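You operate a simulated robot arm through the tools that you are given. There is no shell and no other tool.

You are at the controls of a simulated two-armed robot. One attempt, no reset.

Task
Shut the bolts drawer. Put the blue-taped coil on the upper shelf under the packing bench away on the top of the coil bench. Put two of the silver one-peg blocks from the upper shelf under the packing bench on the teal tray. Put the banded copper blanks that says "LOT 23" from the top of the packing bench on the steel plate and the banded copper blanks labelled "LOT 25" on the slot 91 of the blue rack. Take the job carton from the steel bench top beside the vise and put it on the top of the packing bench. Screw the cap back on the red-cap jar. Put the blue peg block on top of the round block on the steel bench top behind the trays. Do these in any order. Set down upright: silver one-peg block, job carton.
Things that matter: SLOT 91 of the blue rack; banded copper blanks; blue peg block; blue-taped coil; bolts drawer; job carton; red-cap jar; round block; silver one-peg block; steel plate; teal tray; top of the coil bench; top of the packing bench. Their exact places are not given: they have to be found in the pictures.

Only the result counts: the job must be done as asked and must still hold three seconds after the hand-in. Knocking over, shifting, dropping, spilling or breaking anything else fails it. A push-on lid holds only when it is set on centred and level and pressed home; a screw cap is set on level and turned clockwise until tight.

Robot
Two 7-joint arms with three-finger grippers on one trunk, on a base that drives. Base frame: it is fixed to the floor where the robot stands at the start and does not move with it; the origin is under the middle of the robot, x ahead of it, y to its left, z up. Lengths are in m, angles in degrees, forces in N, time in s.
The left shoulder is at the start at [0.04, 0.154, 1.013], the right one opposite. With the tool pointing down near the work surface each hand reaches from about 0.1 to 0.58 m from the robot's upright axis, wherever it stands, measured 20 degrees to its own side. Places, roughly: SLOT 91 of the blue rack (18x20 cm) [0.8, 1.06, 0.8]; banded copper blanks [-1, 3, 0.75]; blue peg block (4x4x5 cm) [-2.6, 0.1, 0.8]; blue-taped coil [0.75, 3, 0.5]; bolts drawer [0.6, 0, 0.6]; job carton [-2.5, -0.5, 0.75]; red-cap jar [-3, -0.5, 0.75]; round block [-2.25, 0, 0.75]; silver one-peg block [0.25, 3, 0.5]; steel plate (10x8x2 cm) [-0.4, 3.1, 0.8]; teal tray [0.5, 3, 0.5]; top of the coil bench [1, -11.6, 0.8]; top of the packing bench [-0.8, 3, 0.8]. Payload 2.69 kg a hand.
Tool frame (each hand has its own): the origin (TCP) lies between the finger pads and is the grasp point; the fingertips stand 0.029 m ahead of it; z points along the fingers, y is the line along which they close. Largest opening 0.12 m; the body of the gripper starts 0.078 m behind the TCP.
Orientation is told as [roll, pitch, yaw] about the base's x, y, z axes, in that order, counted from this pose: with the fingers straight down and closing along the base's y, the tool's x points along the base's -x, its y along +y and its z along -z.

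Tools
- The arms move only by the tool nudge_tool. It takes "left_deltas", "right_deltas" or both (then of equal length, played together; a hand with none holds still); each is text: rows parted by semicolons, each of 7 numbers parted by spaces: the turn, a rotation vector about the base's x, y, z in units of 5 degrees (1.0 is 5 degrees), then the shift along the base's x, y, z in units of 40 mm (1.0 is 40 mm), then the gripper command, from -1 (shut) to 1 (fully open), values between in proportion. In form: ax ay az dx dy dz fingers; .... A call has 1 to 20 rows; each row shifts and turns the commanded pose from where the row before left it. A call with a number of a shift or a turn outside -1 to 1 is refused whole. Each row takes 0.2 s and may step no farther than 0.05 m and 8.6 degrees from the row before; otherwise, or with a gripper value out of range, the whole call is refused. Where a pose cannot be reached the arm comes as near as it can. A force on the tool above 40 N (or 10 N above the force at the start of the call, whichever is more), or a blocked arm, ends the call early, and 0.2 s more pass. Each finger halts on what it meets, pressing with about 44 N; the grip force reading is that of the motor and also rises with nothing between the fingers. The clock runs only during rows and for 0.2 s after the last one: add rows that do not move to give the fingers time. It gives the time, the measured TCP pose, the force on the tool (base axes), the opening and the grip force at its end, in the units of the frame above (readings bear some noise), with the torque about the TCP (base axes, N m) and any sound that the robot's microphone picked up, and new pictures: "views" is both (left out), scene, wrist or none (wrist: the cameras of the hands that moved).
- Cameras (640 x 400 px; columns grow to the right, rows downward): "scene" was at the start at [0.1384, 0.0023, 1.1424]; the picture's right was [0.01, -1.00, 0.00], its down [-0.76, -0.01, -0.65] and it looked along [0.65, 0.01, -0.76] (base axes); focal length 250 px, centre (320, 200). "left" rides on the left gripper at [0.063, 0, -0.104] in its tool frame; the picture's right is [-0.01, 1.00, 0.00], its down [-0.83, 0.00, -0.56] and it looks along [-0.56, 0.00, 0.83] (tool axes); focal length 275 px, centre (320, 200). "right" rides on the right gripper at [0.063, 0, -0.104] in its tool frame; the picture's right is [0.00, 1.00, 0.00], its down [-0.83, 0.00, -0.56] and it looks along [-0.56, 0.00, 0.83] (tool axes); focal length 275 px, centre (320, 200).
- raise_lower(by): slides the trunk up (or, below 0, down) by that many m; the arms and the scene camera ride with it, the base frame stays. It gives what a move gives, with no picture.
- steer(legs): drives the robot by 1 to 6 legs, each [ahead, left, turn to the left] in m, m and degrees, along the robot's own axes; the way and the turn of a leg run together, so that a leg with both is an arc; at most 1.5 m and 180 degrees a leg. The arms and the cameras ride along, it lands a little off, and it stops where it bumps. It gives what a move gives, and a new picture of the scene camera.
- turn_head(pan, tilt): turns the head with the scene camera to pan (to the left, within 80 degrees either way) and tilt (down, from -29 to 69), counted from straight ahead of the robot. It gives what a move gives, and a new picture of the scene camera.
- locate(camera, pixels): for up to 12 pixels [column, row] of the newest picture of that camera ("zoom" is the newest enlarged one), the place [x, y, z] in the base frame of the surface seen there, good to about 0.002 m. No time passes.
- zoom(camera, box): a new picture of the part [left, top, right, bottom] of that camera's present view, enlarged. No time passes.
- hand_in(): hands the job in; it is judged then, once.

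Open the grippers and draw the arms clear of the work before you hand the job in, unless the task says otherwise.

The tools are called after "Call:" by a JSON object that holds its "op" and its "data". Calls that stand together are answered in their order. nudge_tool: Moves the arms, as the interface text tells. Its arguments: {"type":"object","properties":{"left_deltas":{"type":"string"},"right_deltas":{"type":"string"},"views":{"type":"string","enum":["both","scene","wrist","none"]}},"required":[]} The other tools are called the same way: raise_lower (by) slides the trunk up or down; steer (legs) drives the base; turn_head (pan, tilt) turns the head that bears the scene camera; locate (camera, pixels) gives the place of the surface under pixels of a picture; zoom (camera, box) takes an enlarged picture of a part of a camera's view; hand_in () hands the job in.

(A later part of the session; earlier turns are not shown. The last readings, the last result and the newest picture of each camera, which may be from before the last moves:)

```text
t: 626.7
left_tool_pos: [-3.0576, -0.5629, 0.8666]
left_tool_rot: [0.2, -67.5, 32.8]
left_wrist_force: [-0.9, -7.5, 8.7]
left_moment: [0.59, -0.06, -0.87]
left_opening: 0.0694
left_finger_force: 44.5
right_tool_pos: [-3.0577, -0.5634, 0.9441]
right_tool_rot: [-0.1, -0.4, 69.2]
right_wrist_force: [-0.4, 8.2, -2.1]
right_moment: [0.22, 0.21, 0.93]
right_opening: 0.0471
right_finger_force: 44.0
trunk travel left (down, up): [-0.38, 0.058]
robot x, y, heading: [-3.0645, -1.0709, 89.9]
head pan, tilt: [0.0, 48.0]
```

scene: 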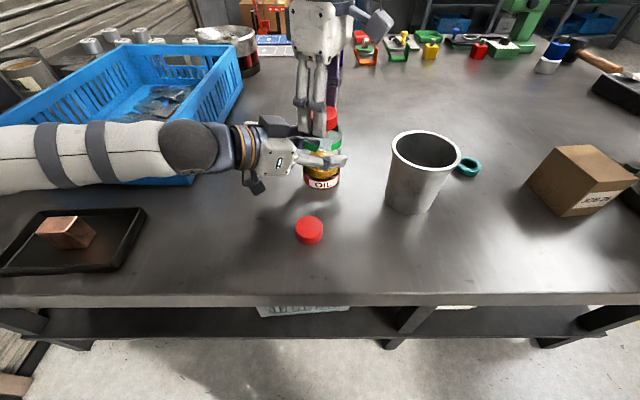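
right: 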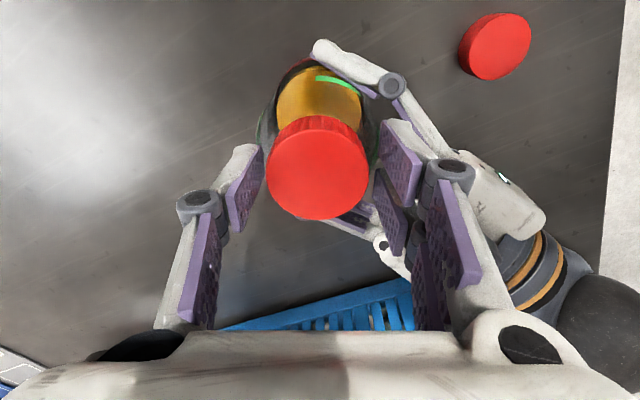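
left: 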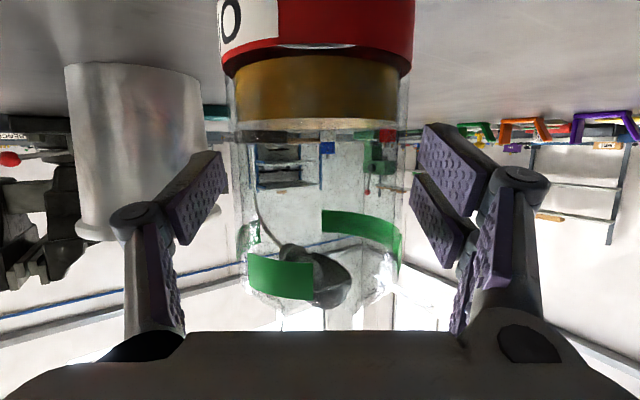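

Torque about z has risen to 0.93 N·m (left −0.87), so it is tightening. I turn a little more and check.

Call:
{"op": "nudge_tool", "data": {"right_deltas": "0 0 -0.6 0 0 0 -1; 0 0 -0.6 0 0 0 -1; 0 0 0 0 0 0 -1", "views": "wrist"}}

```text
t: 627.5
left_tool_pos: [-3.0566, -0.5635, 0.8675]
left_tool_rot: [0.3, -67.4, 32.8]
left_wrist_force: [4.5, -5.3, 6.8]
left_moment: [0.3, 0.25, -0.67]
left_opening: 0.0694
left_finger_force: 44.5
right_tool_pos: [-3.0565, -0.564, 0.9443]
right_tool_rot: [0.2, -0.3, 63.3]
right_wrist_force: [-6.7, 4.1, -2.0]
right_moment: [0.12, 0.33, 0.68]
right_opening: 0.0467
right_finger_force: 43.8
trunk travel left (down, up): [-0.38, 0.058]
robot x, y, heading: [-3.0618, -1.0717, 90.0]
head pan, tilt: [0.0, 48.0]
```

right: 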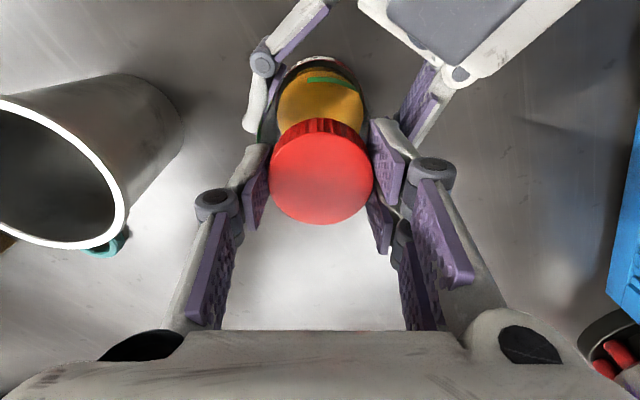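

I release, return the hand and do a confirming stroke: if torque rises at once, it's tight.

Call:
{"op": "nudge_tool", "data": {"right_deltas": "0 0 0 0 0 0 -0.03; 0 0 0 0 0 0 -0.03; 0 0 1 0 0 0 -0.03; 0 0 1 0 0 0 -0.03; 0 0 1 0 0 0 -0.03; 0 0 1 0 0 0 -0.03; 0 0 1 0 0 0 -0.03; 0 0 1 0 0 0 -0.03; 0 0 1 0 0 0 -0.03; 0 0 1 0 0 0 -0.03; 0 0 1 0 0 0 -0.03; 0 0 1 0 0 0 -0.03; 0 0 1 0 0 0 -0.03; 0 0 1 0 0 0 -0.03; 0 0 1 0 0 0 -0.03; 0 0 1 0 0 0 -0.03; 0 0 1 0 0 0 -0.03; 0 0 1 0 0 0 -0.03; 0 0 1 0 0 0 -0.03; 0 0 1 0 0 0 -0.03", "views": "both"}}

Call:
{"op": "locate", "data": {"camera": "right", "pixels": [[320, 172], [320, 140], [320, 210], [285, 170], [355, 170]]}}

Call:
{"op": "zoom", "data": {"camera": "scene", "box": [290, 70, 370, 170]}}

```text
t: 631.7
left_tool_pos: [-3.0578, -0.5624, 0.868]
left_tool_rot: [0.2, -67.5, 33.0]
left_wrist_force: [-0.6, 0.7, 7.4]
left_moment: [0.15, 0.05, -0.02]
left_opening: 0.0693
left_finger_force: 44.1
right_tool_pos: [-3.0567, -0.5637, 0.9444]
right_tool_rot: [0.2, -0.2, 153.5]
right_wrist_force: [-0.3, -0.3, -0.1]
right_moment: [0.01, 0.02, 0.0]
right_opening: 0.0583
right_finger_force: 0.1
trunk travel left (down, up): [-0.38, 0.058]
robot x, y, heading: [-3.0636, -1.0754, 89.9]
head pan, tilt: [0.0, 48.0]
```

scene: 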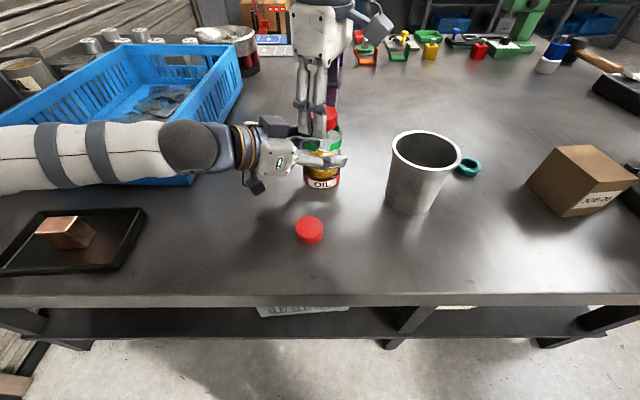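
right: 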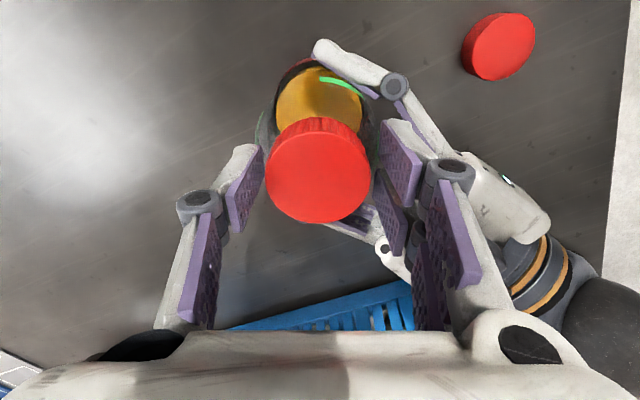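

```text
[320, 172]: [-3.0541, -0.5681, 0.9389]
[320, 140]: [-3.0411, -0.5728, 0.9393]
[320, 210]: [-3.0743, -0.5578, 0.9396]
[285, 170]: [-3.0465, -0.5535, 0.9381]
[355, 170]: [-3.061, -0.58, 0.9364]
```

```text
4.00 times, centred on (330, 120) of scene
```

zoom: 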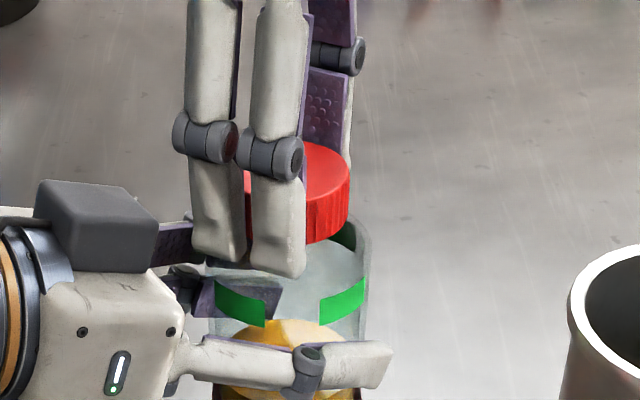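

Cap top is at z≈0.9387, level. I regrip and turn 25° to feel the torque.

Call:
{"op": "nudge_tool", "data": {"right_deltas": "0 0 0 0 0 0.02 -0.5; 0 0 0 0 0 0 -1; 0 0 0 0 0 0 -1; 0 0 -0.6 0 0 0 -1; 0 0 -0.8 0 0 0 -1; 0 0 -0.8 0 0 0 -1; 0 0 -0.8 0 0 0 -1; 0 0 -0.8 0 0 0 -1; 0 0 -0.8 0 0 0 -1; 0 0 0 0 0 0 -1", "views": "wrist"}}

```text
t: 633.9
left_tool_pos: [-3.0579, -0.5621, 0.8668]
left_tool_rot: [0.2, -67.4, 32.9]
left_wrist_force: [-4.8, -9.0, 5.8]
left_moment: [0.18, -0.19, -1.27]
left_opening: 0.0697
left_finger_force: 43.9
right_tool_pos: [-3.0566, -0.5639, 0.946]
right_tool_rot: [0.1, -0.3, 130.3]
right_wrist_force: [6.3, 8.1, -1.0]
right_moment: [0.2, -0.21, 1.34]
right_opening: 0.0478
right_finger_force: 44.6
trunk travel left (down, up): [-0.38, 0.058]
robot x, y, heading: [-3.0588, -1.0694, 90.0]
head pan, tilt: [0.0, 48.0]
```

right: 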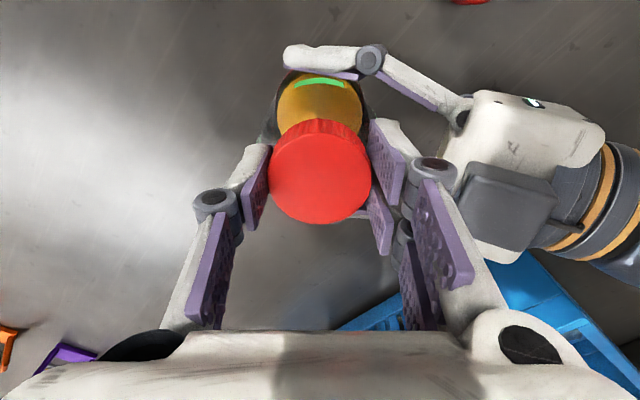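

The torque jumps to 1.34 N·m at once with no axial load: the cap is tight. I release it, lift the right hand away and look.

Call:
{"op": "nudge_tool", "data": {"right_deltas": "0 0 0 0 0 0 -0.3; 0 0 0 0 0 0 -0.03; 0 0 0 0 0 0 -0.03; 0 0 0 0 0 0.3 -0.03; 0 0 0 0 0 0.5 -0.03; 0 0 0 0 0 0.6 -0.03; 0 0 0 0.3 0 0.6 -0.03; 0 0 0 0.6 -0.2 0.3 -0.03; 0 0 0 0.7 -0.2 0 -0.03; 0 0 0 0.7 -0.2 0 -0.03; 0 0 0 0.7 -0.2 0 -0.03; 0 0 0 0.7 -0.2 0 -0.03; 0 0 0 0 0 0 -0.03", "views": "both"}}

Call:
{"op": "zoom", "data": {"camera": "scene", "box": [280, 90, 370, 200]}}

```text
t: 636.7
left_tool_pos: [-3.0576, -0.5622, 0.866]
left_tool_rot: [0.2, -67.3, 32.8]
left_wrist_force: [-0.6, 0.3, 4.0]
left_moment: [-0.05, 0.1, -0.06]
left_opening: 0.0697
left_finger_force: 44.4
right_tool_pos: [-2.9071, -0.6032, 1.0376]
right_tool_rot: [0.0, -0.3, 130.4]
right_wrist_force: [-0.9, 0.8, 0.5]
right_moment: [-0.03, 0.0, 0.0]
right_opening: 0.058
right_finger_force: 0.1
trunk travel left (down, up): [-0.38, 0.058]
robot x, y, heading: [-3.0604, -1.0773, 89.9]
head pan, tilt: [0.0, 48.0]
```

scene: 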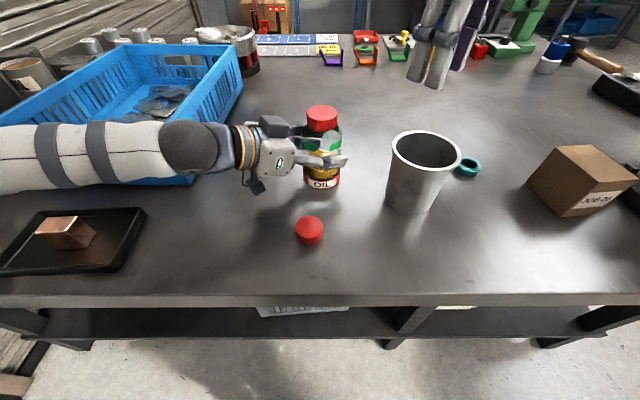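
right: 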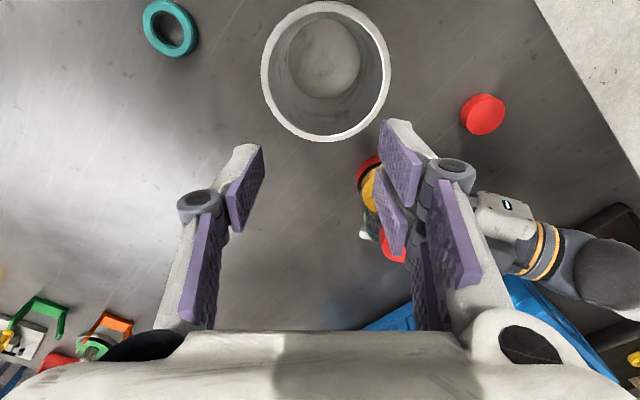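

```text
3.64 times, centred on (325, 145) of scene
```

zoom: 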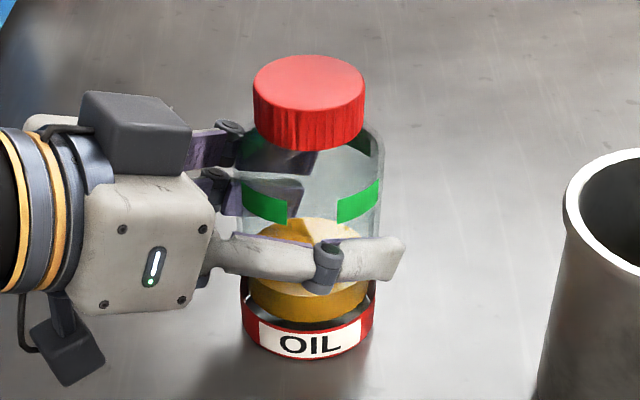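

The cap sits level on the jar. I measure its height and levelness.

Call:
{"op": "locate", "data": {"camera": "zoom", "pixels": [[309, 82], [262, 82], [356, 82], [309, 60], [309, 100], [309, 145], [300, 120], [262, 130], [355, 130]]}}

```text
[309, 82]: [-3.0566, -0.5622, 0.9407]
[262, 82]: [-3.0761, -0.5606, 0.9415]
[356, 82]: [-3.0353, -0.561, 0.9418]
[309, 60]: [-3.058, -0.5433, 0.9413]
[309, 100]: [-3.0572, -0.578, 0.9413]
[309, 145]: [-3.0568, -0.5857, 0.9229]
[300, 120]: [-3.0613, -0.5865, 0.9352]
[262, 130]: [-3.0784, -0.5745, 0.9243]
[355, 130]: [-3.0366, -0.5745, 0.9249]
```

The cap's bottom (z≈0.920) now covers the neck down to the shoulder: fully seated and tight. I open the left hand and withdraw it backwards, then up.

Call:
{"op": "nudge_tool", "data": {"left_deltas": "0 0 0 0 0 0 0.2; 0 0 0 0 0 0 0.4; 0 0 0 0 0 0 0.58; 0 0 0 0 0 0 0.58; 0 0 0 -0.42 -0.27 0 0.58; 0 0 0 -0.42 -0.27 0 0.58; 0 0 0 -0.42 -0.27 0.1 0.58; 0 0 0 -0.42 -0.27 0.2 0.58; 0 0 0 -0.42 -0.27 0.3 0.58; 0 0 0 -0.42 -0.27 0.5 0.58; 0 0 0 0 -0.2 0.7 0.58; 0 0 0 0 -0.2 0.8 0.58; 0 0 0 0 0 0 0.58", "views": "both"}}

```text
t: 639.5
left_tool_pos: [-3.1611, -0.641, 0.9719]
left_tool_rot: [0.1, -67.5, 33.1]
left_wrist_force: [-0.5, 0.2, 0.4]
left_moment: [0.02, -0.02, 0.0]
left_opening: 0.0944
left_finger_force: 0.1
right_tool_pos: [-2.9082, -0.6031, 1.0383]
right_tool_rot: [0.0, -0.2, 130.5]
right_wrist_force: [-0.6, -0.4, -0.1]
right_moment: [0.0, 0.0, -0.02]
right_opening: 0.0584
right_finger_force: 0.1
trunk travel left (down, up): [-0.38, 0.058]
robot x, y, heading: [-3.0646, -1.0761, 90.0]
head pan, tilt: [0.0, 48.0]
```

scene: 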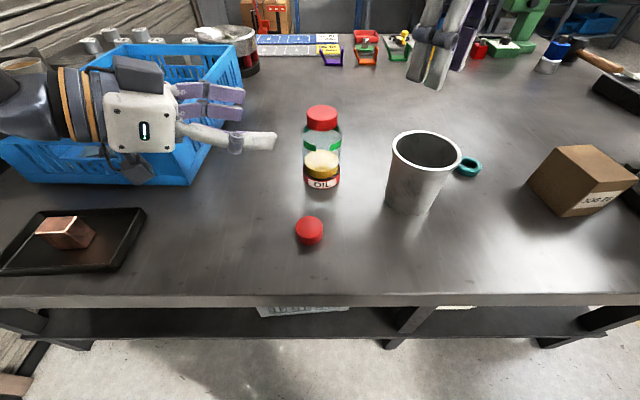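
left: 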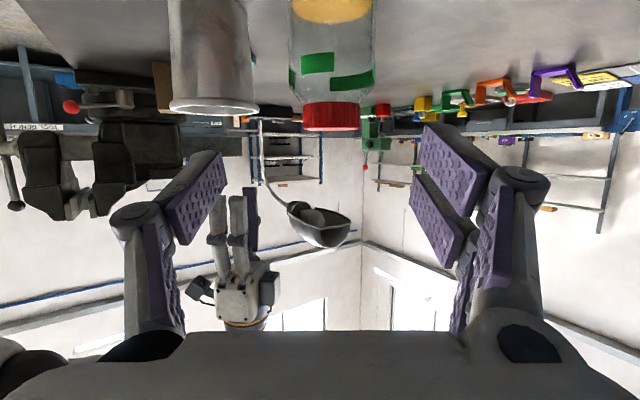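

The jar is capped and upright. I raise the left hand and un-tilt it back to tool-down.

Call:
{"op": "nudge_tool", "data": {"left_deltas": "0 0 0 0 -0.3 0.6 0.2; 0 0 0 0 -0.3 0.6 0.2; -0.525 0.808 0 0 -0.2 0.3 0.2; -0.525 0.808 0 0 -0.1 0.1 0.2; -0.525 0.808 0 0 -0.1 0 0.2; -0.525 0.808 0 0 -0.1 0 0.2; -0.525 0.808 0 0 -0.1 0 0.2; -0.525 0.808 0 0 -0.1 0 0.2; -0.525 0.808 0 0 -0.1 0 0.2; -0.525 0.808 0 0 -0.1 0 0.2; -0.525 0.808 0 0 -0.1 0 0.2; -0.525 0.808 0 0 0 0 0.2; -0.525 0.808 0 0 0 0 0.2; -0.525 0.808 0 0 0 0 0.2; -0.525 0.808 0 0 0 0 0.2; -0.525 0.808 0 0 0 0 0.2; 0 0 1 0 0 0 0.2; 0 0 1 0 0 0 0.2; 0 0 1 0 0 0 0.2; 0 0 1 0 0 0 0.2", "right_deltas": "0 0 -0.4 0.2 -0.1 0 -0.03; 0 0 -0.4 0.2 -0.1 0 -0.03; 0 0 -0.4 0.2 -0.1 0 -0.03; 0 0 -0.4 0.2 -0.1 0 -0.03; 0 0 -0.4 0.2 -0.1 0 -0.03; 0 0 -0.4 0.2 -0.1 0 -0.03; 0 0 -0.4 0 -0.1 0 -0.03; 0 0 -0.4 0 -0.1 0 -0.03; 0 0 -0.4 0 -0.1 0 -0.03; 0 0 -0.4 0 -0.1 0 -0.03; 0 0 -0.4 0 -0.1 0 -0.03; 0 0 -0.4 0 -0.1 0 -0.03; 0 0 -0.4 0 -0.1 0 -0.03; 0 0 -0.4 0 -0.1 0 -0.03; 0 0 -0.4 0 -0.1 0 -0.03; 0 0 -0.4 0 -0.1 0 -0.03; 0 0 -0.4 0 -0.1 0 -0.03; 0 0 -0.4 0 -0.1 0 -0.03; 0 0 -0.4 0 -0.1 0 -0.03; 0 0 -0.4 0 -0.1 0 -0.03", "views": "scene"}}

```text
t: 643.7
left_tool_pos: [-3.159, -0.7071, 1.0352]
left_tool_rot: [0.1, 0.1, 53.1]
left_wrist_force: [-0.3, 0.5, 0.2]
left_moment: [0.0, 0.02, -0.01]
left_opening: 0.0721
left_finger_force: 0.1
right_tool_pos: [-2.8629, -0.6823, 1.0378]
right_tool_rot: [0.0, -0.2, 90.3]
right_wrist_force: [0.9, 0.5, 0.2]
right_moment: [-0.01, 0.01, 0.0]
right_opening: 0.0582
right_finger_force: 0.0
trunk travel left (down, up): [-0.38, 0.058]
robot x, y, heading: [-3.0628, -1.0709, 89.8]
head pan, tilt: [0.0, 48.0]
```

scene: 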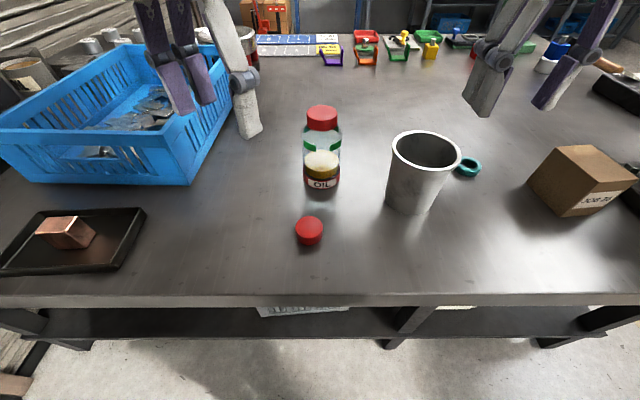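

Both hands are tool-down again. Now the JOB 26 carton at (575,180): I zoom and locate its corners.

Call:
{"op": "zoom", "data": {"camera": "scene", "box": [500, 120, 640, 240]}}

```text
3.33 times, centred on (570, 180) of scene
```

zoom: 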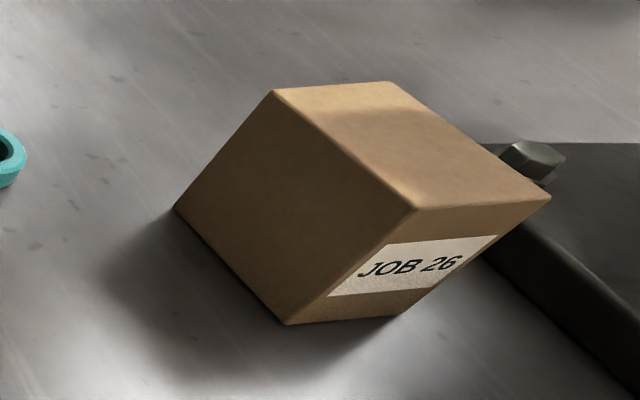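

Call:
{"op": "locate", "data": {"camera": "zoom", "pixels": [[280, 95], [385, 88], [540, 197], [418, 205], [180, 205], [288, 318], [400, 312], [350, 280], [410, 150], [500, 250], [530, 155], [300, 240]]}}

```text
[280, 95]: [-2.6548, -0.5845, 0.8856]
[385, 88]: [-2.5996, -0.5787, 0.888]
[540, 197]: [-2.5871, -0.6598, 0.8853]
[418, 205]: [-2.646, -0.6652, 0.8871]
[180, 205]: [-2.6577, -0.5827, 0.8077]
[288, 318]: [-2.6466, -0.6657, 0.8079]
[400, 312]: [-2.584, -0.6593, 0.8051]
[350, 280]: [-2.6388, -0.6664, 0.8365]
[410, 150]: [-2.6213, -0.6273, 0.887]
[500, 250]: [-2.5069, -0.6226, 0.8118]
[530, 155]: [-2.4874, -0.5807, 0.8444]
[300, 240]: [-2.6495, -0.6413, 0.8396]
```

The carton is 6 × 8.3 × 8.6 cm, centred at (−2.6215, −0.622), turned ~6°. To stay clear of the vise I'll use the left hand with the base turned to ~58°. First I tuck the right hand and square the left one.

Call:
{"op": "nudge_tool", "data": {"left_deltas": "0 0 1 0 -0.2 0 0.33; 0 0 1 0 -0.2 0 0.33; 0 0 1 0 -0.2 0 0.33; 0 0 1 0 -0.2 0 0.33; 0 0 1 0 -0.2 0 0.33; 0 0 1 0 -0.2 0 0.33; 0 0 1 0 -0.2 0 0.33; 0 0 0.4 0 0 0 0.33", "right_deltas": "0 0 0 0 -0.5 0.15 -0.5; 0 0 0 0 -0.5 0.15 -0.5; 0 0 0 0 -0.5 0.15 -0.5; 0 0 0 0 -0.5 0.15 -0.5; 0 0 0 0 -0.5 0.15 -0.5; 0 0 0 0 -0.5 0.15 -0.5; 0 0 0 0 -0.5 0.15 -0.5; 0 0 0 0 0 0 -0.5", "views": "none"}}

Call:
{"op": "steer", "data": {"legs": [[-0.16, -0.17, 0], [0, 0, -32]]}}

Call:
{"op": "turn_head", "data": {"pan": 0, "tilt": 42}}

```text
t: 645.5
left_tool_pos: [-3.1588, -0.7634, 1.0344]
left_tool_rot: [0.3, 0.0, 90.1]
left_wrist_force: [-0.4, 0.6, 0.4]
left_moment: [0.01, 0.0, -0.02]
left_opening: 0.0796
left_finger_force: 0.1
right_tool_pos: [-2.8613, -0.8223, 1.0777]
right_tool_rot: [0.0, -0.2, 90.4]
right_wrist_force: [-0.1, -0.2, -0.7]
right_moment: [0.0, -0.01, -0.01]
right_opening: 0.0301
right_finger_force: 0.0
trunk travel left (down, up): [-0.38, 0.058]
robot x, y, heading: [-3.0649, -1.0759, 89.8]
head pan, tilt: [0.0, 48.0]
```

```text
t: 649.0
left_tool_pos: [-2.8107, -0.9183, 1.0347]
left_tool_rot: [0.2, 0.0, 58.3]
left_wrist_force: [-0.3, 0.6, 0.2]
left_moment: [-0.02, -0.01, 0.02]
left_opening: 0.0797
left_finger_force: 0.0
right_tool_pos: [-2.5888, -1.1256, 1.0777]
right_tool_rot: [0.0, -0.4, 58.7]
right_wrist_force: [-0.2, -0.2, 0.0]
right_moment: [0.01, -0.02, -0.01]
right_opening: 0.0303
right_finger_force: 0.0
trunk travel left (down, up): [-0.38, 0.058]
robot x, y, heading: [-2.8934, -1.2367, 57.9]
head pan, tilt: [0.0, 48.0]
```

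scene: 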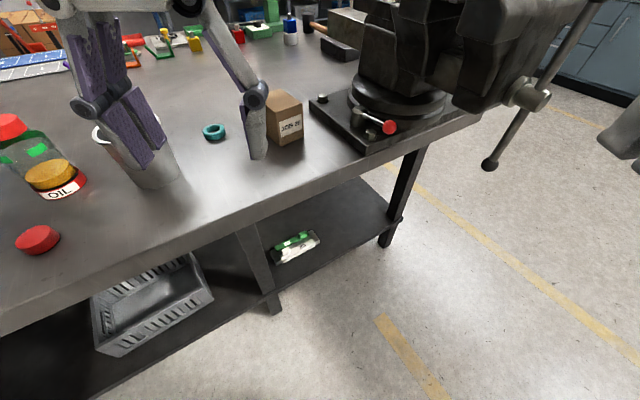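

```text
t: 649.7
left_tool_pos: [-2.81, -0.9178, 1.0343]
left_tool_rot: [0.2, 0.0, 58.3]
left_wrist_force: [0.2, -1.1, 0.1]
left_moment: [0.0, 0.0, 0.03]
left_opening: 0.08
left_finger_force: 0.1
right_tool_pos: [-2.588, -1.1249, 1.0769]
right_tool_rot: [0.1, -0.3, 58.8]
right_wrist_force: [0.5, -0.4, -0.4]
right_moment: [0.03, -0.02, -0.01]
right_opening: 0.03
right_finger_force: 0.0
trunk travel left (down, up): [-0.38, 0.058]
robot x, y, heading: [-2.8901, -1.2359, 58.2]
head pan, tilt: [0.0, 42.0]
```

scene: 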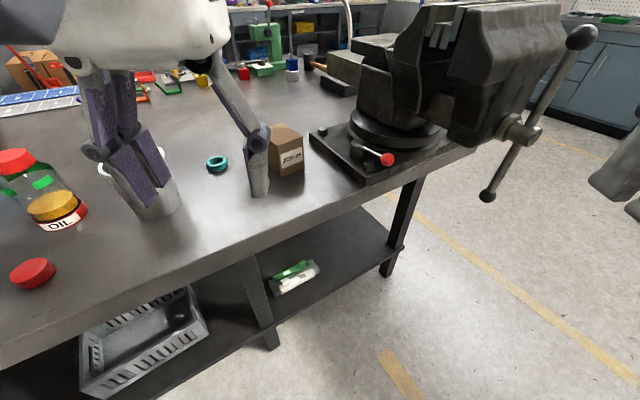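

I drive the last bit (17 cm ahead, 10 cm left) to put the carton straight ahead of me.

Call:
{"op": "steer", "data": {"legs": [[0.174, 0.097, 0]]}}

Call:
{"op": "zoom", "data": {"camera": "left", "box": [0, 0, 640, 400]}}

```text
t: 651.3
left_tool_pos: [-2.8007, -0.7181, 1.0346]
left_tool_rot: [0.2, 0.0, 58.5]
left_wrist_force: [0.4, 0.0, -0.2]
left_moment: [-0.02, -0.02, 0.02]
left_opening: 0.0798
left_finger_force: 0.1
right_tool_pos: [-2.5778, -0.9243, 1.0775]
right_tool_rot: [-0.1, -0.2, 59.0]
right_wrist_force: [0.1, 0.5, 0.1]
right_moment: [-0.03, 0.03, -0.01]
right_opening: 0.0302
right_finger_force: 0.0
trunk travel left (down, up): [-0.38, 0.058]
robot x, y, heading: [-2.8801, -1.0323, 58.5]
head pan, tilt: [0.0, 42.0]
```

scene: 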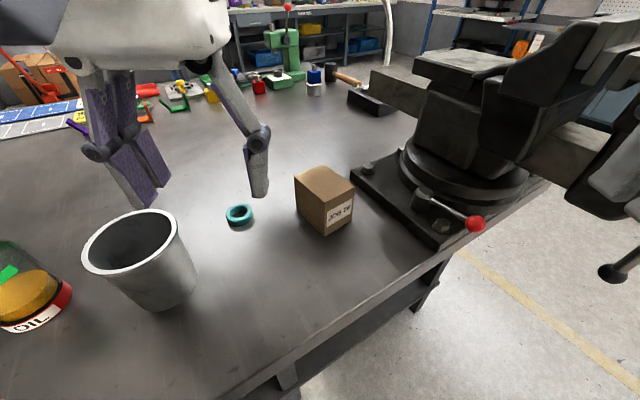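

```text
1.00 times, centred on (320, 200) of left (not enlarged: the box is as wide or as high as the picture)
```

zoom: 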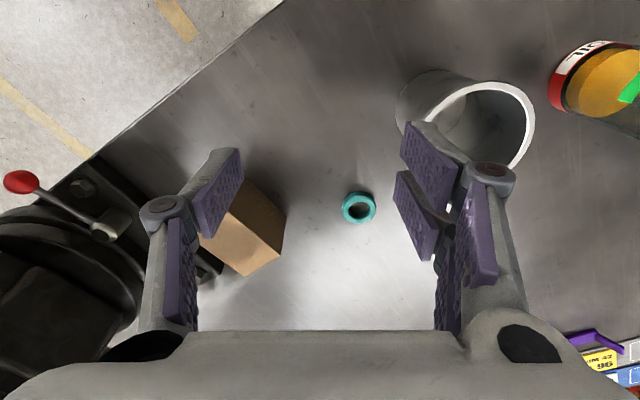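

I refine the carton's corner positions from this view.

Call:
{"op": "locate", "data": {"camera": "scene", "pixels": [[297, 176], [323, 167], [352, 186], [327, 202], [325, 184], [305, 195], [340, 215], [330, 232], [298, 202], [365, 172], [420, 195], [438, 240]]}}

```text
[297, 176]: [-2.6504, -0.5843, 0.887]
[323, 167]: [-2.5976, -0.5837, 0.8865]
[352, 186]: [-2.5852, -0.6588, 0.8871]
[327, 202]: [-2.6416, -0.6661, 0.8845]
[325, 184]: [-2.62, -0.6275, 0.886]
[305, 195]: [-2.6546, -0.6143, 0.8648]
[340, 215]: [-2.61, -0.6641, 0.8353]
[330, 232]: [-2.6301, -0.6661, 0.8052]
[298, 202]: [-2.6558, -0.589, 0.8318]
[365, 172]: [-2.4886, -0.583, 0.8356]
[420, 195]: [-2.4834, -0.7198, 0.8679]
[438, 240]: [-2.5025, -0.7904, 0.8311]
```

I check how far the vise's jaw extends toward the carton before moving in.

Call:
{"op": "locate", "data": {"camera": "scene", "pixels": [[376, 85], [400, 70], [430, 60], [420, 120], [405, 165], [480, 120], [390, 100]]}}

```text
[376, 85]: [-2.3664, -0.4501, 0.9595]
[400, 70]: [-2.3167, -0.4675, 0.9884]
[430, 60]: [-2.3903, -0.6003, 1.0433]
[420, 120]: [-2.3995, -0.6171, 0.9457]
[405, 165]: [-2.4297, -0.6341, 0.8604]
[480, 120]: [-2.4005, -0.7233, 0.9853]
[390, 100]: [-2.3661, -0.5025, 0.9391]
```

The vise is ≥12 cm from where the hand will be. I move the left hand over the carton while yawing to 96°.

Call:
{"op": "nudge_tool", "data": {"left_deltas": "0 0 0.94 0.5675 0.2975 0 0.4; 0 0 0.94 0.5675 0.2975 0 0.4; 0 0 0.94 0.5675 0.2975 0 0.4; 0 0 0.94 0.5675 0.2975 0 0.4; 0 0 0.94 0.5675 0.2975 0 0.4; 0 0 0.94 0.5675 0.2975 0 0.4; 0 0 0.94 0.5675 0.2975 0 0.4; 0 0 0.94 0.5675 0.2975 0 0.4; 0 0 0 0 0 0 0.4", "views": "both"}}

```text
t: 653.3
left_tool_pos: [-2.6211, -0.6228, 1.0346]
left_tool_rot: [0.2, 0.1, 96.1]
left_wrist_force: [-1.1, 0.0, 0.6]
left_moment: [0.02, 0.01, -0.03]
left_opening: 0.084
left_finger_force: 0.0
right_tool_pos: [-2.5789, -0.9257, 1.0788]
right_tool_rot: [0.0, -0.3, 58.9]
right_wrist_force: [0.0, -0.4, -0.1]
right_moment: [-0.02, 0.0, 0.05]
right_opening: 0.03
right_finger_force: 0.0
trunk travel left (down, up): [-0.38, 0.058]
robot x, y, heading: [-2.8798, -1.0351, 58.1]
head pan, tilt: [0.0, 42.0]
```

scene: 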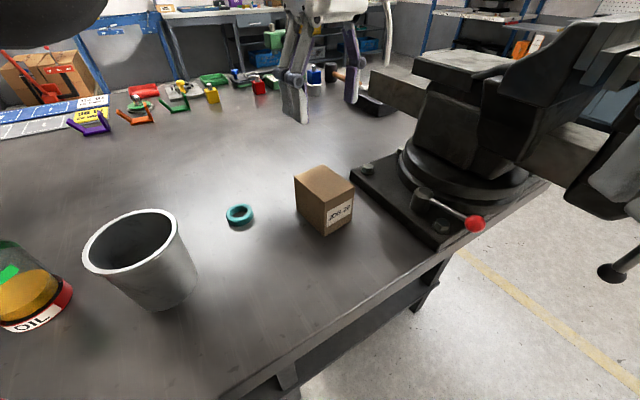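
left: 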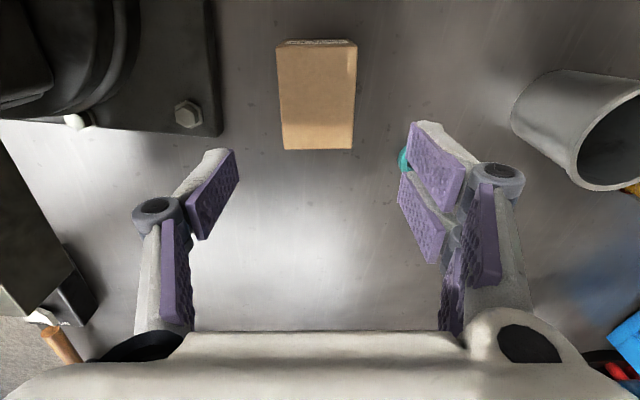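

Well aligned (carton centred at col 318, row ~97). I descend to z≈0.85 and close on it.

Call:
{"op": "nudge_tool", "data": {"left_deltas": "0 0 0 0 0 -0.8 0.4; 0 0 0 0 0 -0.8 0.4; 0 0 0 0 0 -0.8 0.4; 0 0 0 0 0 -0.7 0.4; 0 0 0 0 0 -0.6 0.4; 0 0 0 0 0 -0.5 0.4; 0 0 0 0 0 -0.4 0.4; 0 0 0 0 0 0 0.4", "views": "wrist"}}

Call:
{"op": "nudge_tool", "data": {"left_deltas": "0 0 0 0 0 0 0.2; 0 0 0 0 0 0 0.05; 0 0 0 0 0 0 -0.05; 0 0 0 0 0 0 -1; 0 0 0 0 0 0 -1; 0 0 0 0 0 0 -1", "views": "wrist"}}

```text
t: 655.1
left_tool_pos: [-2.619, -0.6233, 0.8489]
left_tool_rot: [0.3, 0.0, 96.2]
left_wrist_force: [0.3, 0.9, -0.5]
left_moment: [0.01, 0.0, 0.01]
left_opening: 0.0839
left_finger_force: 0.0
right_tool_pos: [-2.5767, -0.9243, 1.0785]
right_tool_rot: [0.1, -0.3, 58.8]
right_wrist_force: [-0.1, 0.0, -0.7]
right_moment: [0.02, 0.0, 0.0]
right_opening: 0.0299
right_finger_force: 0.0
trunk travel left (down, up): [-0.38, 0.058]
robot x, y, heading: [-2.8778, -1.0313, 58.6]
head pan, tilt: [0.0, 42.0]
```

left: 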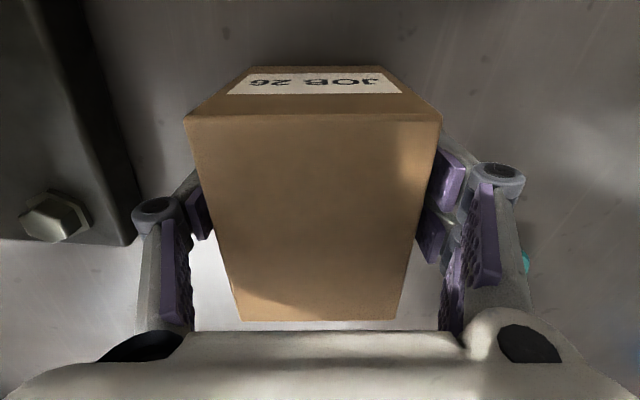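

```text
t: 656.5
left_tool_pos: [-2.619, -0.6232, 0.8506]
left_tool_rot: [0.3, 0.0, 96.1]
left_wrist_force: [-0.5, -0.7, 0.4]
left_moment: [0.05, 0.03, -0.01]
left_opening: 0.0672
left_finger_force: 43.8
right_tool_pos: [-2.578, -0.9243, 1.0781]
right_tool_rot: [0.0, -0.3, 58.9]
right_wrist_force: [-1.0, -0.2, -0.4]
right_moment: [-0.01, 0.0, -0.01]
right_opening: 0.0298
right_finger_force: 0.1
trunk travel left (down, up): [-0.38, 0.058]
robot x, y, heading: [-2.8822, -1.0357, 58.1]
head pan, tilt: [0.0, 42.0]
```

left: 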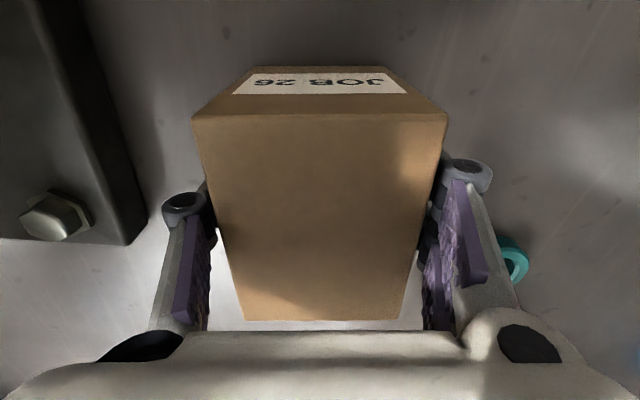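

Gripped at 67 mm. I lift slowly 3 cm and check.

Call:
{"op": "nudge_tool", "data": {"left_deltas": "0 0 0 0 0 0.1 -1; 0 0 0 0 0 0.2 -1; 0 0 0 0 0 0.2 -1; 0 0 0 0 0 0.25 -1; 0 0 0 0 0 0 -1", "views": "both"}}

```text
t: 657.7
left_tool_pos: [-2.6189, -0.6219, 0.8807]
left_tool_rot: [0.2, 0.0, 96.0]
left_wrist_force: [0.6, -0.1, -1.7]
left_moment: [0.02, 0.01, -0.01]
left_opening: 0.0675
left_finger_force: 43.8
right_tool_pos: [-2.578, -0.9256, 1.0779]
right_tool_rot: [0.0, -0.4, 58.9]
right_wrist_force: [0.8, -0.1, 0.6]
right_moment: [0.02, 0.02, 0.0]
right_opening: 0.03
right_finger_force: 0.0
trunk travel left (down, up): [-0.38, 0.058]
robot x, y, heading: [-2.8803, -1.0341, 58.4]
head pan, tilt: [0.0, 42.0]
```

scene: 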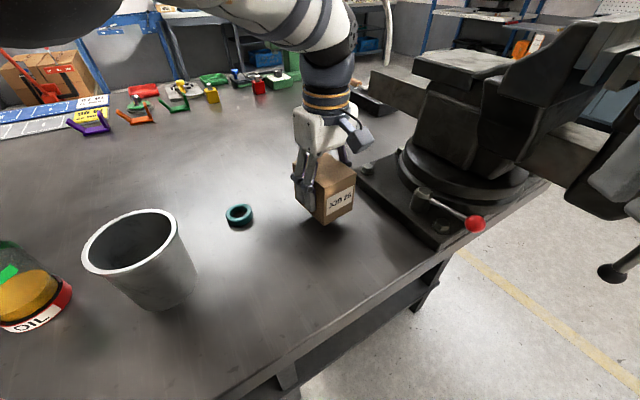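
left: 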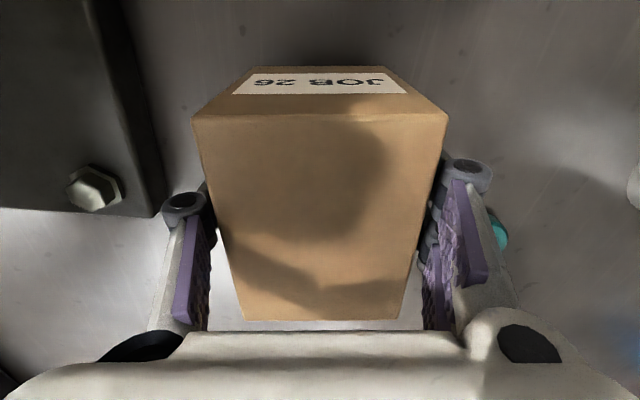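

The carton is up (1.7 N). I lift it to z≈1.03, then bring it back toward me while squaring the hand.

Call:
{"op": "nudge_tool", "data": {"left_deltas": "0 0 0 0 0 0.4 -1; 0 0 0 0 0 0.5 -1; 0 0 0 0 0 0.5 -1; 0 0 0 0 0 0.5 -1; 0 0 0 0 0 0.5 -1; 0 0 0 0 0 0.5 -1; 0 0 0 0 0 0.5 -1; 0 0 0 0 0 0.4 -1; 0 0 -0.94 -0.4 -0.2 0 -1; 0 0 -0.94 -0.5 -0.25 0 -1; 0 0 -0.94 -0.5 -0.25 0 -1; 0 0 -0.94 -0.5 -0.25 0 -1; 0 0 -0.94 -0.5 -0.25 0 -1; 0 0 -0.94 -0.5 -0.25 0 -1; 0 0 -0.94 -0.5 -0.25 0 -1; 0 0 -0.94 -0.5 -0.25 0 -1; 0 0 0 0 0 0 -1", "views": "both"}}

```text
t: 661.3
left_tool_pos: [-2.7735, -0.7027, 1.0326]
left_tool_rot: [0.2, 0.0, 58.4]
left_wrist_force: [0.6, -0.2, -2.0]
left_moment: [-0.01, 0.03, -0.04]
left_opening: 0.0673
left_finger_force: 44.0
right_tool_pos: [-2.5766, -0.9241, 1.0778]
right_tool_rot: [0.1, -0.2, 58.9]
right_wrist_force: [-0.3, -0.2, 0.2]
right_moment: [-0.03, 0.0, 0.01]
right_opening: 0.0299
right_finger_force: 0.1
trunk travel left (down, up): [-0.38, 0.058]
robot x, y, heading: [-2.8784, -1.0321, 58.5]
head pan, tilt: [0.0, 42.0]
```

scene: 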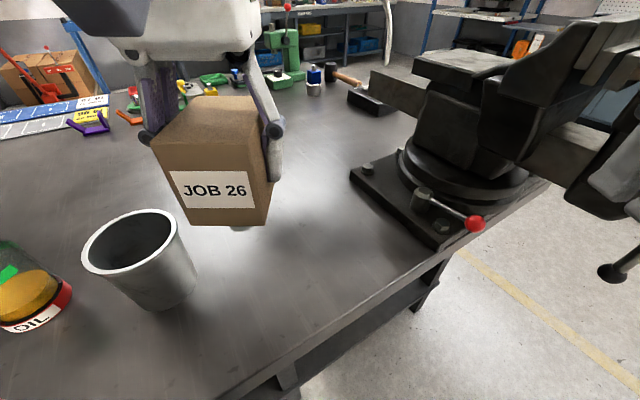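
left: 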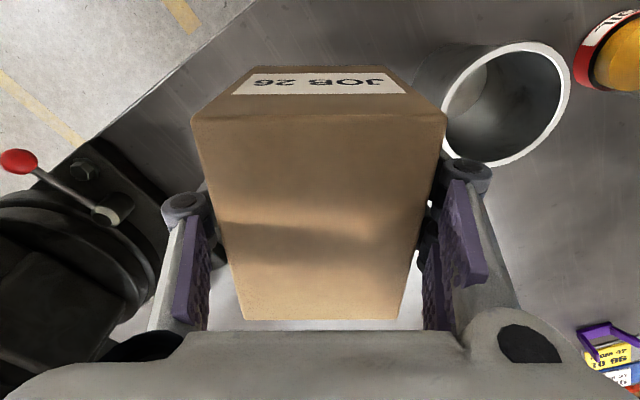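

The carton is close and upright. I back away from the bench, turn east, shift south of the vise handle and drive out of the aisle.

Call:
{"op": "steer", "data": {"legs": [[-0.35, 0, 0], [0, 0, -58.5], [0, -0.33, 0], [1.5, 0, 0], [0.4, 0, 0]]}}

Call:
{"op": "turn_head", "data": {"pan": 0, "tilt": 25}}

```text
t: 677.9
left_tool_pos: [-0.8428, -1.5882, 1.0318]
left_tool_rot: [0.2, -0.1, -0.9]
left_wrist_force: [0.2, 0.1, -1.9]
left_moment: [-0.01, -0.01, 0.0]
left_opening: 0.0675
left_finger_force: 43.7
right_tool_pos: [-0.9342, -1.8716, 1.0771]
right_tool_rot: [0.0, -0.2, -0.5]
right_wrist_force: [0.4, -0.2, -0.7]
right_moment: [-0.01, 0.06, 0.01]
right_opening: 0.0302
right_finger_force: 0.0
trunk travel left (down, up): [-0.38, 0.058]
robot x, y, heading: [-1.1825, -1.6674, -0.8]
head pan, tilt: [0.0, 42.0]
```

scene: 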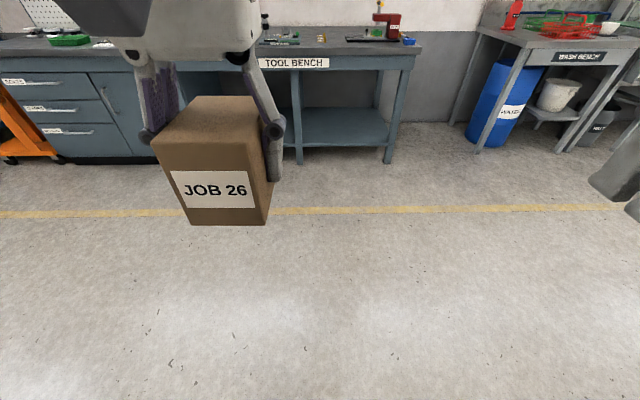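

```text
t: 678.6
left_tool_pos: [-0.8423, -1.5893, 1.0333]
left_tool_rot: [0.2, 0.0, -0.9]
left_wrist_force: [-0.1, -0.8, -2.5]
left_moment: [0.02, -0.02, 0.0]
left_opening: 0.0674
left_finger_force: 43.9
right_tool_pos: [-0.9335, -1.8707, 1.0765]
right_tool_rot: [0.0, -0.3, -0.5]
right_wrist_force: [-0.1, 0.6, -0.1]
right_moment: [0.01, 0.04, 0.03]
right_opening: 0.0298
right_finger_force: 0.0
trunk travel left (down, up): [-0.38, 0.058]
robot x, y, heading: [-1.1813, -1.6702, -1.0]
head pan, tilt: [0.0, 25.0]
```

scene: 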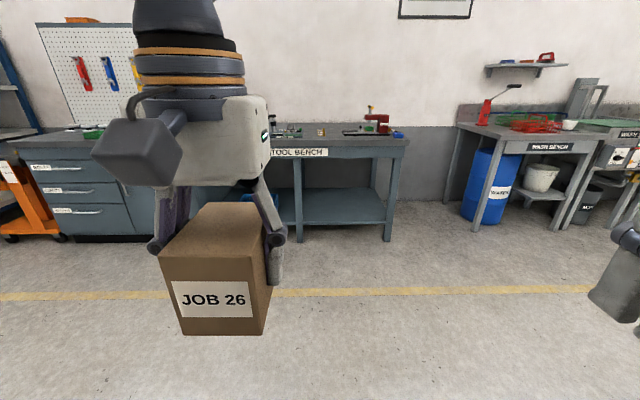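

Out of the aisle with the carton upright. I turn to face +y and drive to the packing bench.

Call:
{"op": "steer", "data": {"legs": [[0, 0, 91], [1.5, 0, 0], [1.5, -0.25, 0], [0.65, -0.27, 0]]}}

Call:
{"op": "turn_head", "data": {"pan": 0, "tilt": 45}}

```text
refused: leg 3 is longer than a leg can be; nothing moved
```

```text
t: 679.5
left_tool_pos: [-0.8436, -1.5891, 1.0328]
left_tool_rot: [0.2, 0.0, -0.9]
left_wrist_force: [-0.2, 0.4, -1.5]
left_moment: [0.0, -0.03, -0.02]
left_opening: 0.0675
left_finger_force: 43.8
right_tool_pos: [-0.9342, -1.8709, 1.0777]
right_tool_rot: [-0.1, -0.3, -0.5]
right_wrist_force: [0.9, 0.4, 0.2]
right_moment: [-0.01, -0.01, -0.01]
right_opening: 0.0301
right_finger_force: 0.0
trunk travel left (down, up): [-0.38, 0.058]
robot x, y, heading: [-1.1816, -1.6661, -0.6]
head pan, tilt: [0.0, 45.0]
```

scene: 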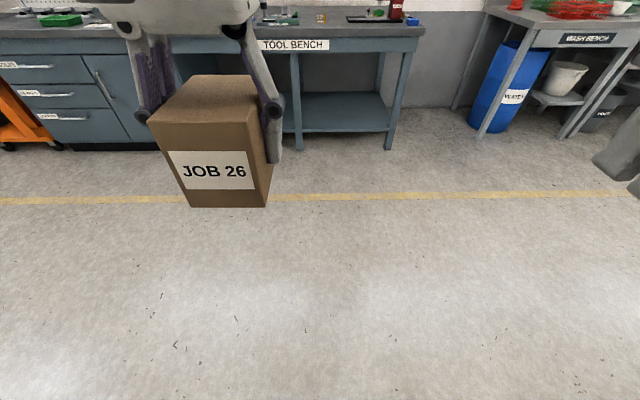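

One leg was over 1.5 m; I resend with shorter legs.

Call:
{"op": "steer", "data": {"legs": [[0, 0, 90.7], [1.45, 0, 0], [1.4, -0.25, 0], [0.8, -0.27, 0]]}}

```text
t: 701.4
left_tool_pos: [-1.0428, 2.3568, 1.0329]
left_tool_rot: [0.1, 0.1, 95.8]
left_wrist_force: [-0.1, 0.6, -2.9]
left_moment: [0.02, 0.03, -0.01]
left_opening: 0.0673
left_finger_force: 43.8
right_tool_pos: [-0.7513, 2.2993, 1.0773]
right_tool_rot: [0.0, -0.3, 96.3]
right_wrist_force: [-0.3, 0.8, -0.7]
right_moment: [-0.05, 0.01, 0.0]
right_opening: 0.0299
right_finger_force: 0.1
trunk travel left (down, up): [-0.38, 0.058]
robot x, y, heading: [-0.9265, 2.028, 95.8]
head pan, tilt: [0.0, 45.0]
```

scene: 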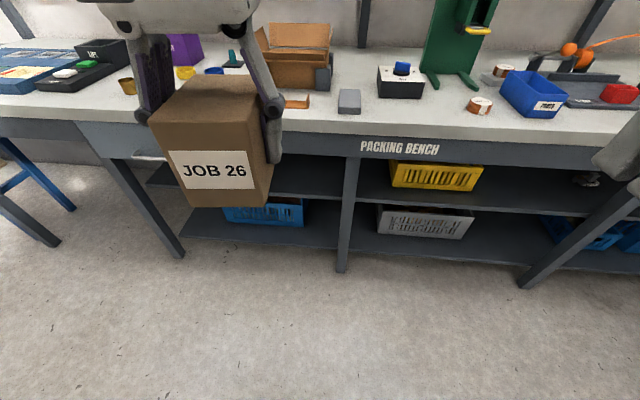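

I straighten to 90°, move right 0.27 m and a bit ahead, then look at the free spot in front of the QTY box.

Call:
{"op": "steer", "data": {"legs": [[0, 0, -5.8], [0, -0.265, 0], [0.15, 0, 0]]}}

Call:
{"op": "turn_head", "data": {"pan": -5, "tilt": 45}}

```text
t: 705.5
left_tool_pos: [-0.7492, 2.5171, 1.0327]
left_tool_rot: [0.3, 0.0, 90.2]
left_wrist_force: [-0.5, 0.2, -1.6]
left_moment: [-0.03, 0.02, -0.01]
left_opening: 0.0674
left_finger_force: 44.4
right_tool_pos: [-0.4652, 2.433, 1.0766]
right_tool_rot: [0.0, -0.1, 90.6]
right_wrist_force: [-0.8, 0.4, 0.8]
right_moment: [-0.01, 0.02, 0.0]
right_opening: 0.0299
right_finger_force: 0.0
trunk travel left (down, up): [-0.38, 0.058]
robot x, y, heading: [-0.6634, 2.1788, 90.5]
head pan, tilt: [0.0, 45.0]
```

scene: 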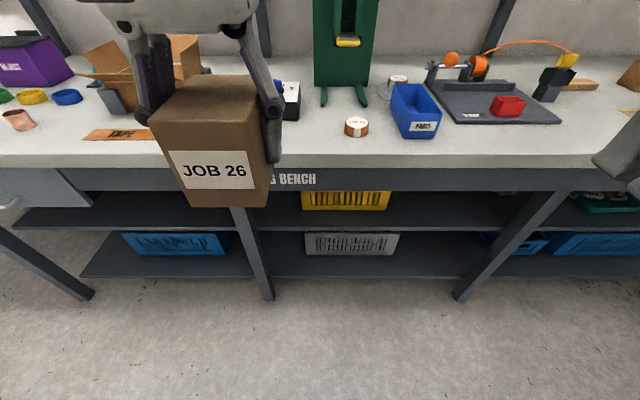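

```text
t: 706.2
left_tool_pos: [-0.7489, 2.5174, 1.0327]
left_tool_rot: [0.2, -0.1, 90.3]
left_wrist_force: [-0.7, -0.3, -2.4]
left_moment: [-0.01, -0.05, 0.0]
left_opening: 0.0674
left_finger_force: 43.7
right_tool_pos: [-0.4655, 2.4312, 1.0769]
right_tool_rot: [0.0, -0.3, 90.7]
right_wrist_force: [0.3, 0.7, -0.6]
right_moment: [0.01, 0.0, 0.02]
right_opening: 0.0299
right_finger_force: 0.0
trunk travel left (down, up): [-0.38, 0.058]
robot x, y, heading: [-0.6666, 2.1782, 90.4]
head pan, tilt: [-5.0, 45.0]
```

scene: 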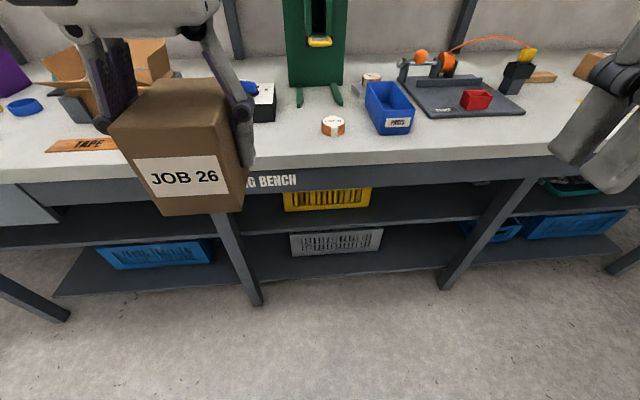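

I locate the free surface between the QTY box and LOT 21.

Call:
{"op": "locate", "data": {"camera": "scene", "pixels": [[285, 135], [270, 145], [274, 118], [258, 120], [322, 128], [333, 120], [300, 105], [280, 155], [300, 140], [342, 105]]}}

Call:
{"op": "zoom", "data": {"camera": "left", "box": [0, 0, 640, 400]}}

```text
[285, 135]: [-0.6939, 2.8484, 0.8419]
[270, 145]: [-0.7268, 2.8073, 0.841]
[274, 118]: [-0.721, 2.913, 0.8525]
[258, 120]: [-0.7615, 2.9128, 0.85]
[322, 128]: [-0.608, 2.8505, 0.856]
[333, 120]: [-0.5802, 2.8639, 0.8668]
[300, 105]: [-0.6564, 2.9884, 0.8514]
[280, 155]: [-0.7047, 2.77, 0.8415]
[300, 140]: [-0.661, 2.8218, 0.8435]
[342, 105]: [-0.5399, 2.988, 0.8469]
```

```text
1.00 times, centred on (320, 200) of left (not enlarged: the box is as wide or as high as the picture)
```

zoom: 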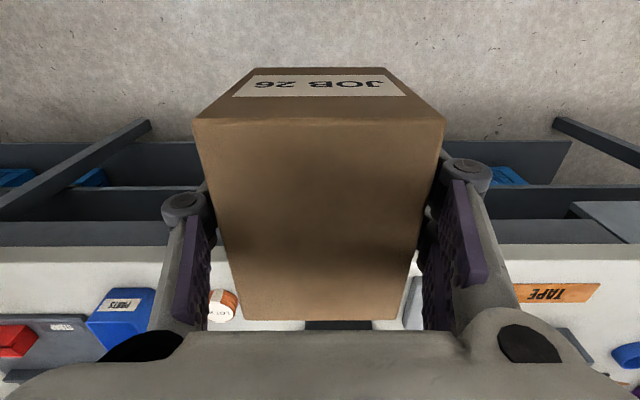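

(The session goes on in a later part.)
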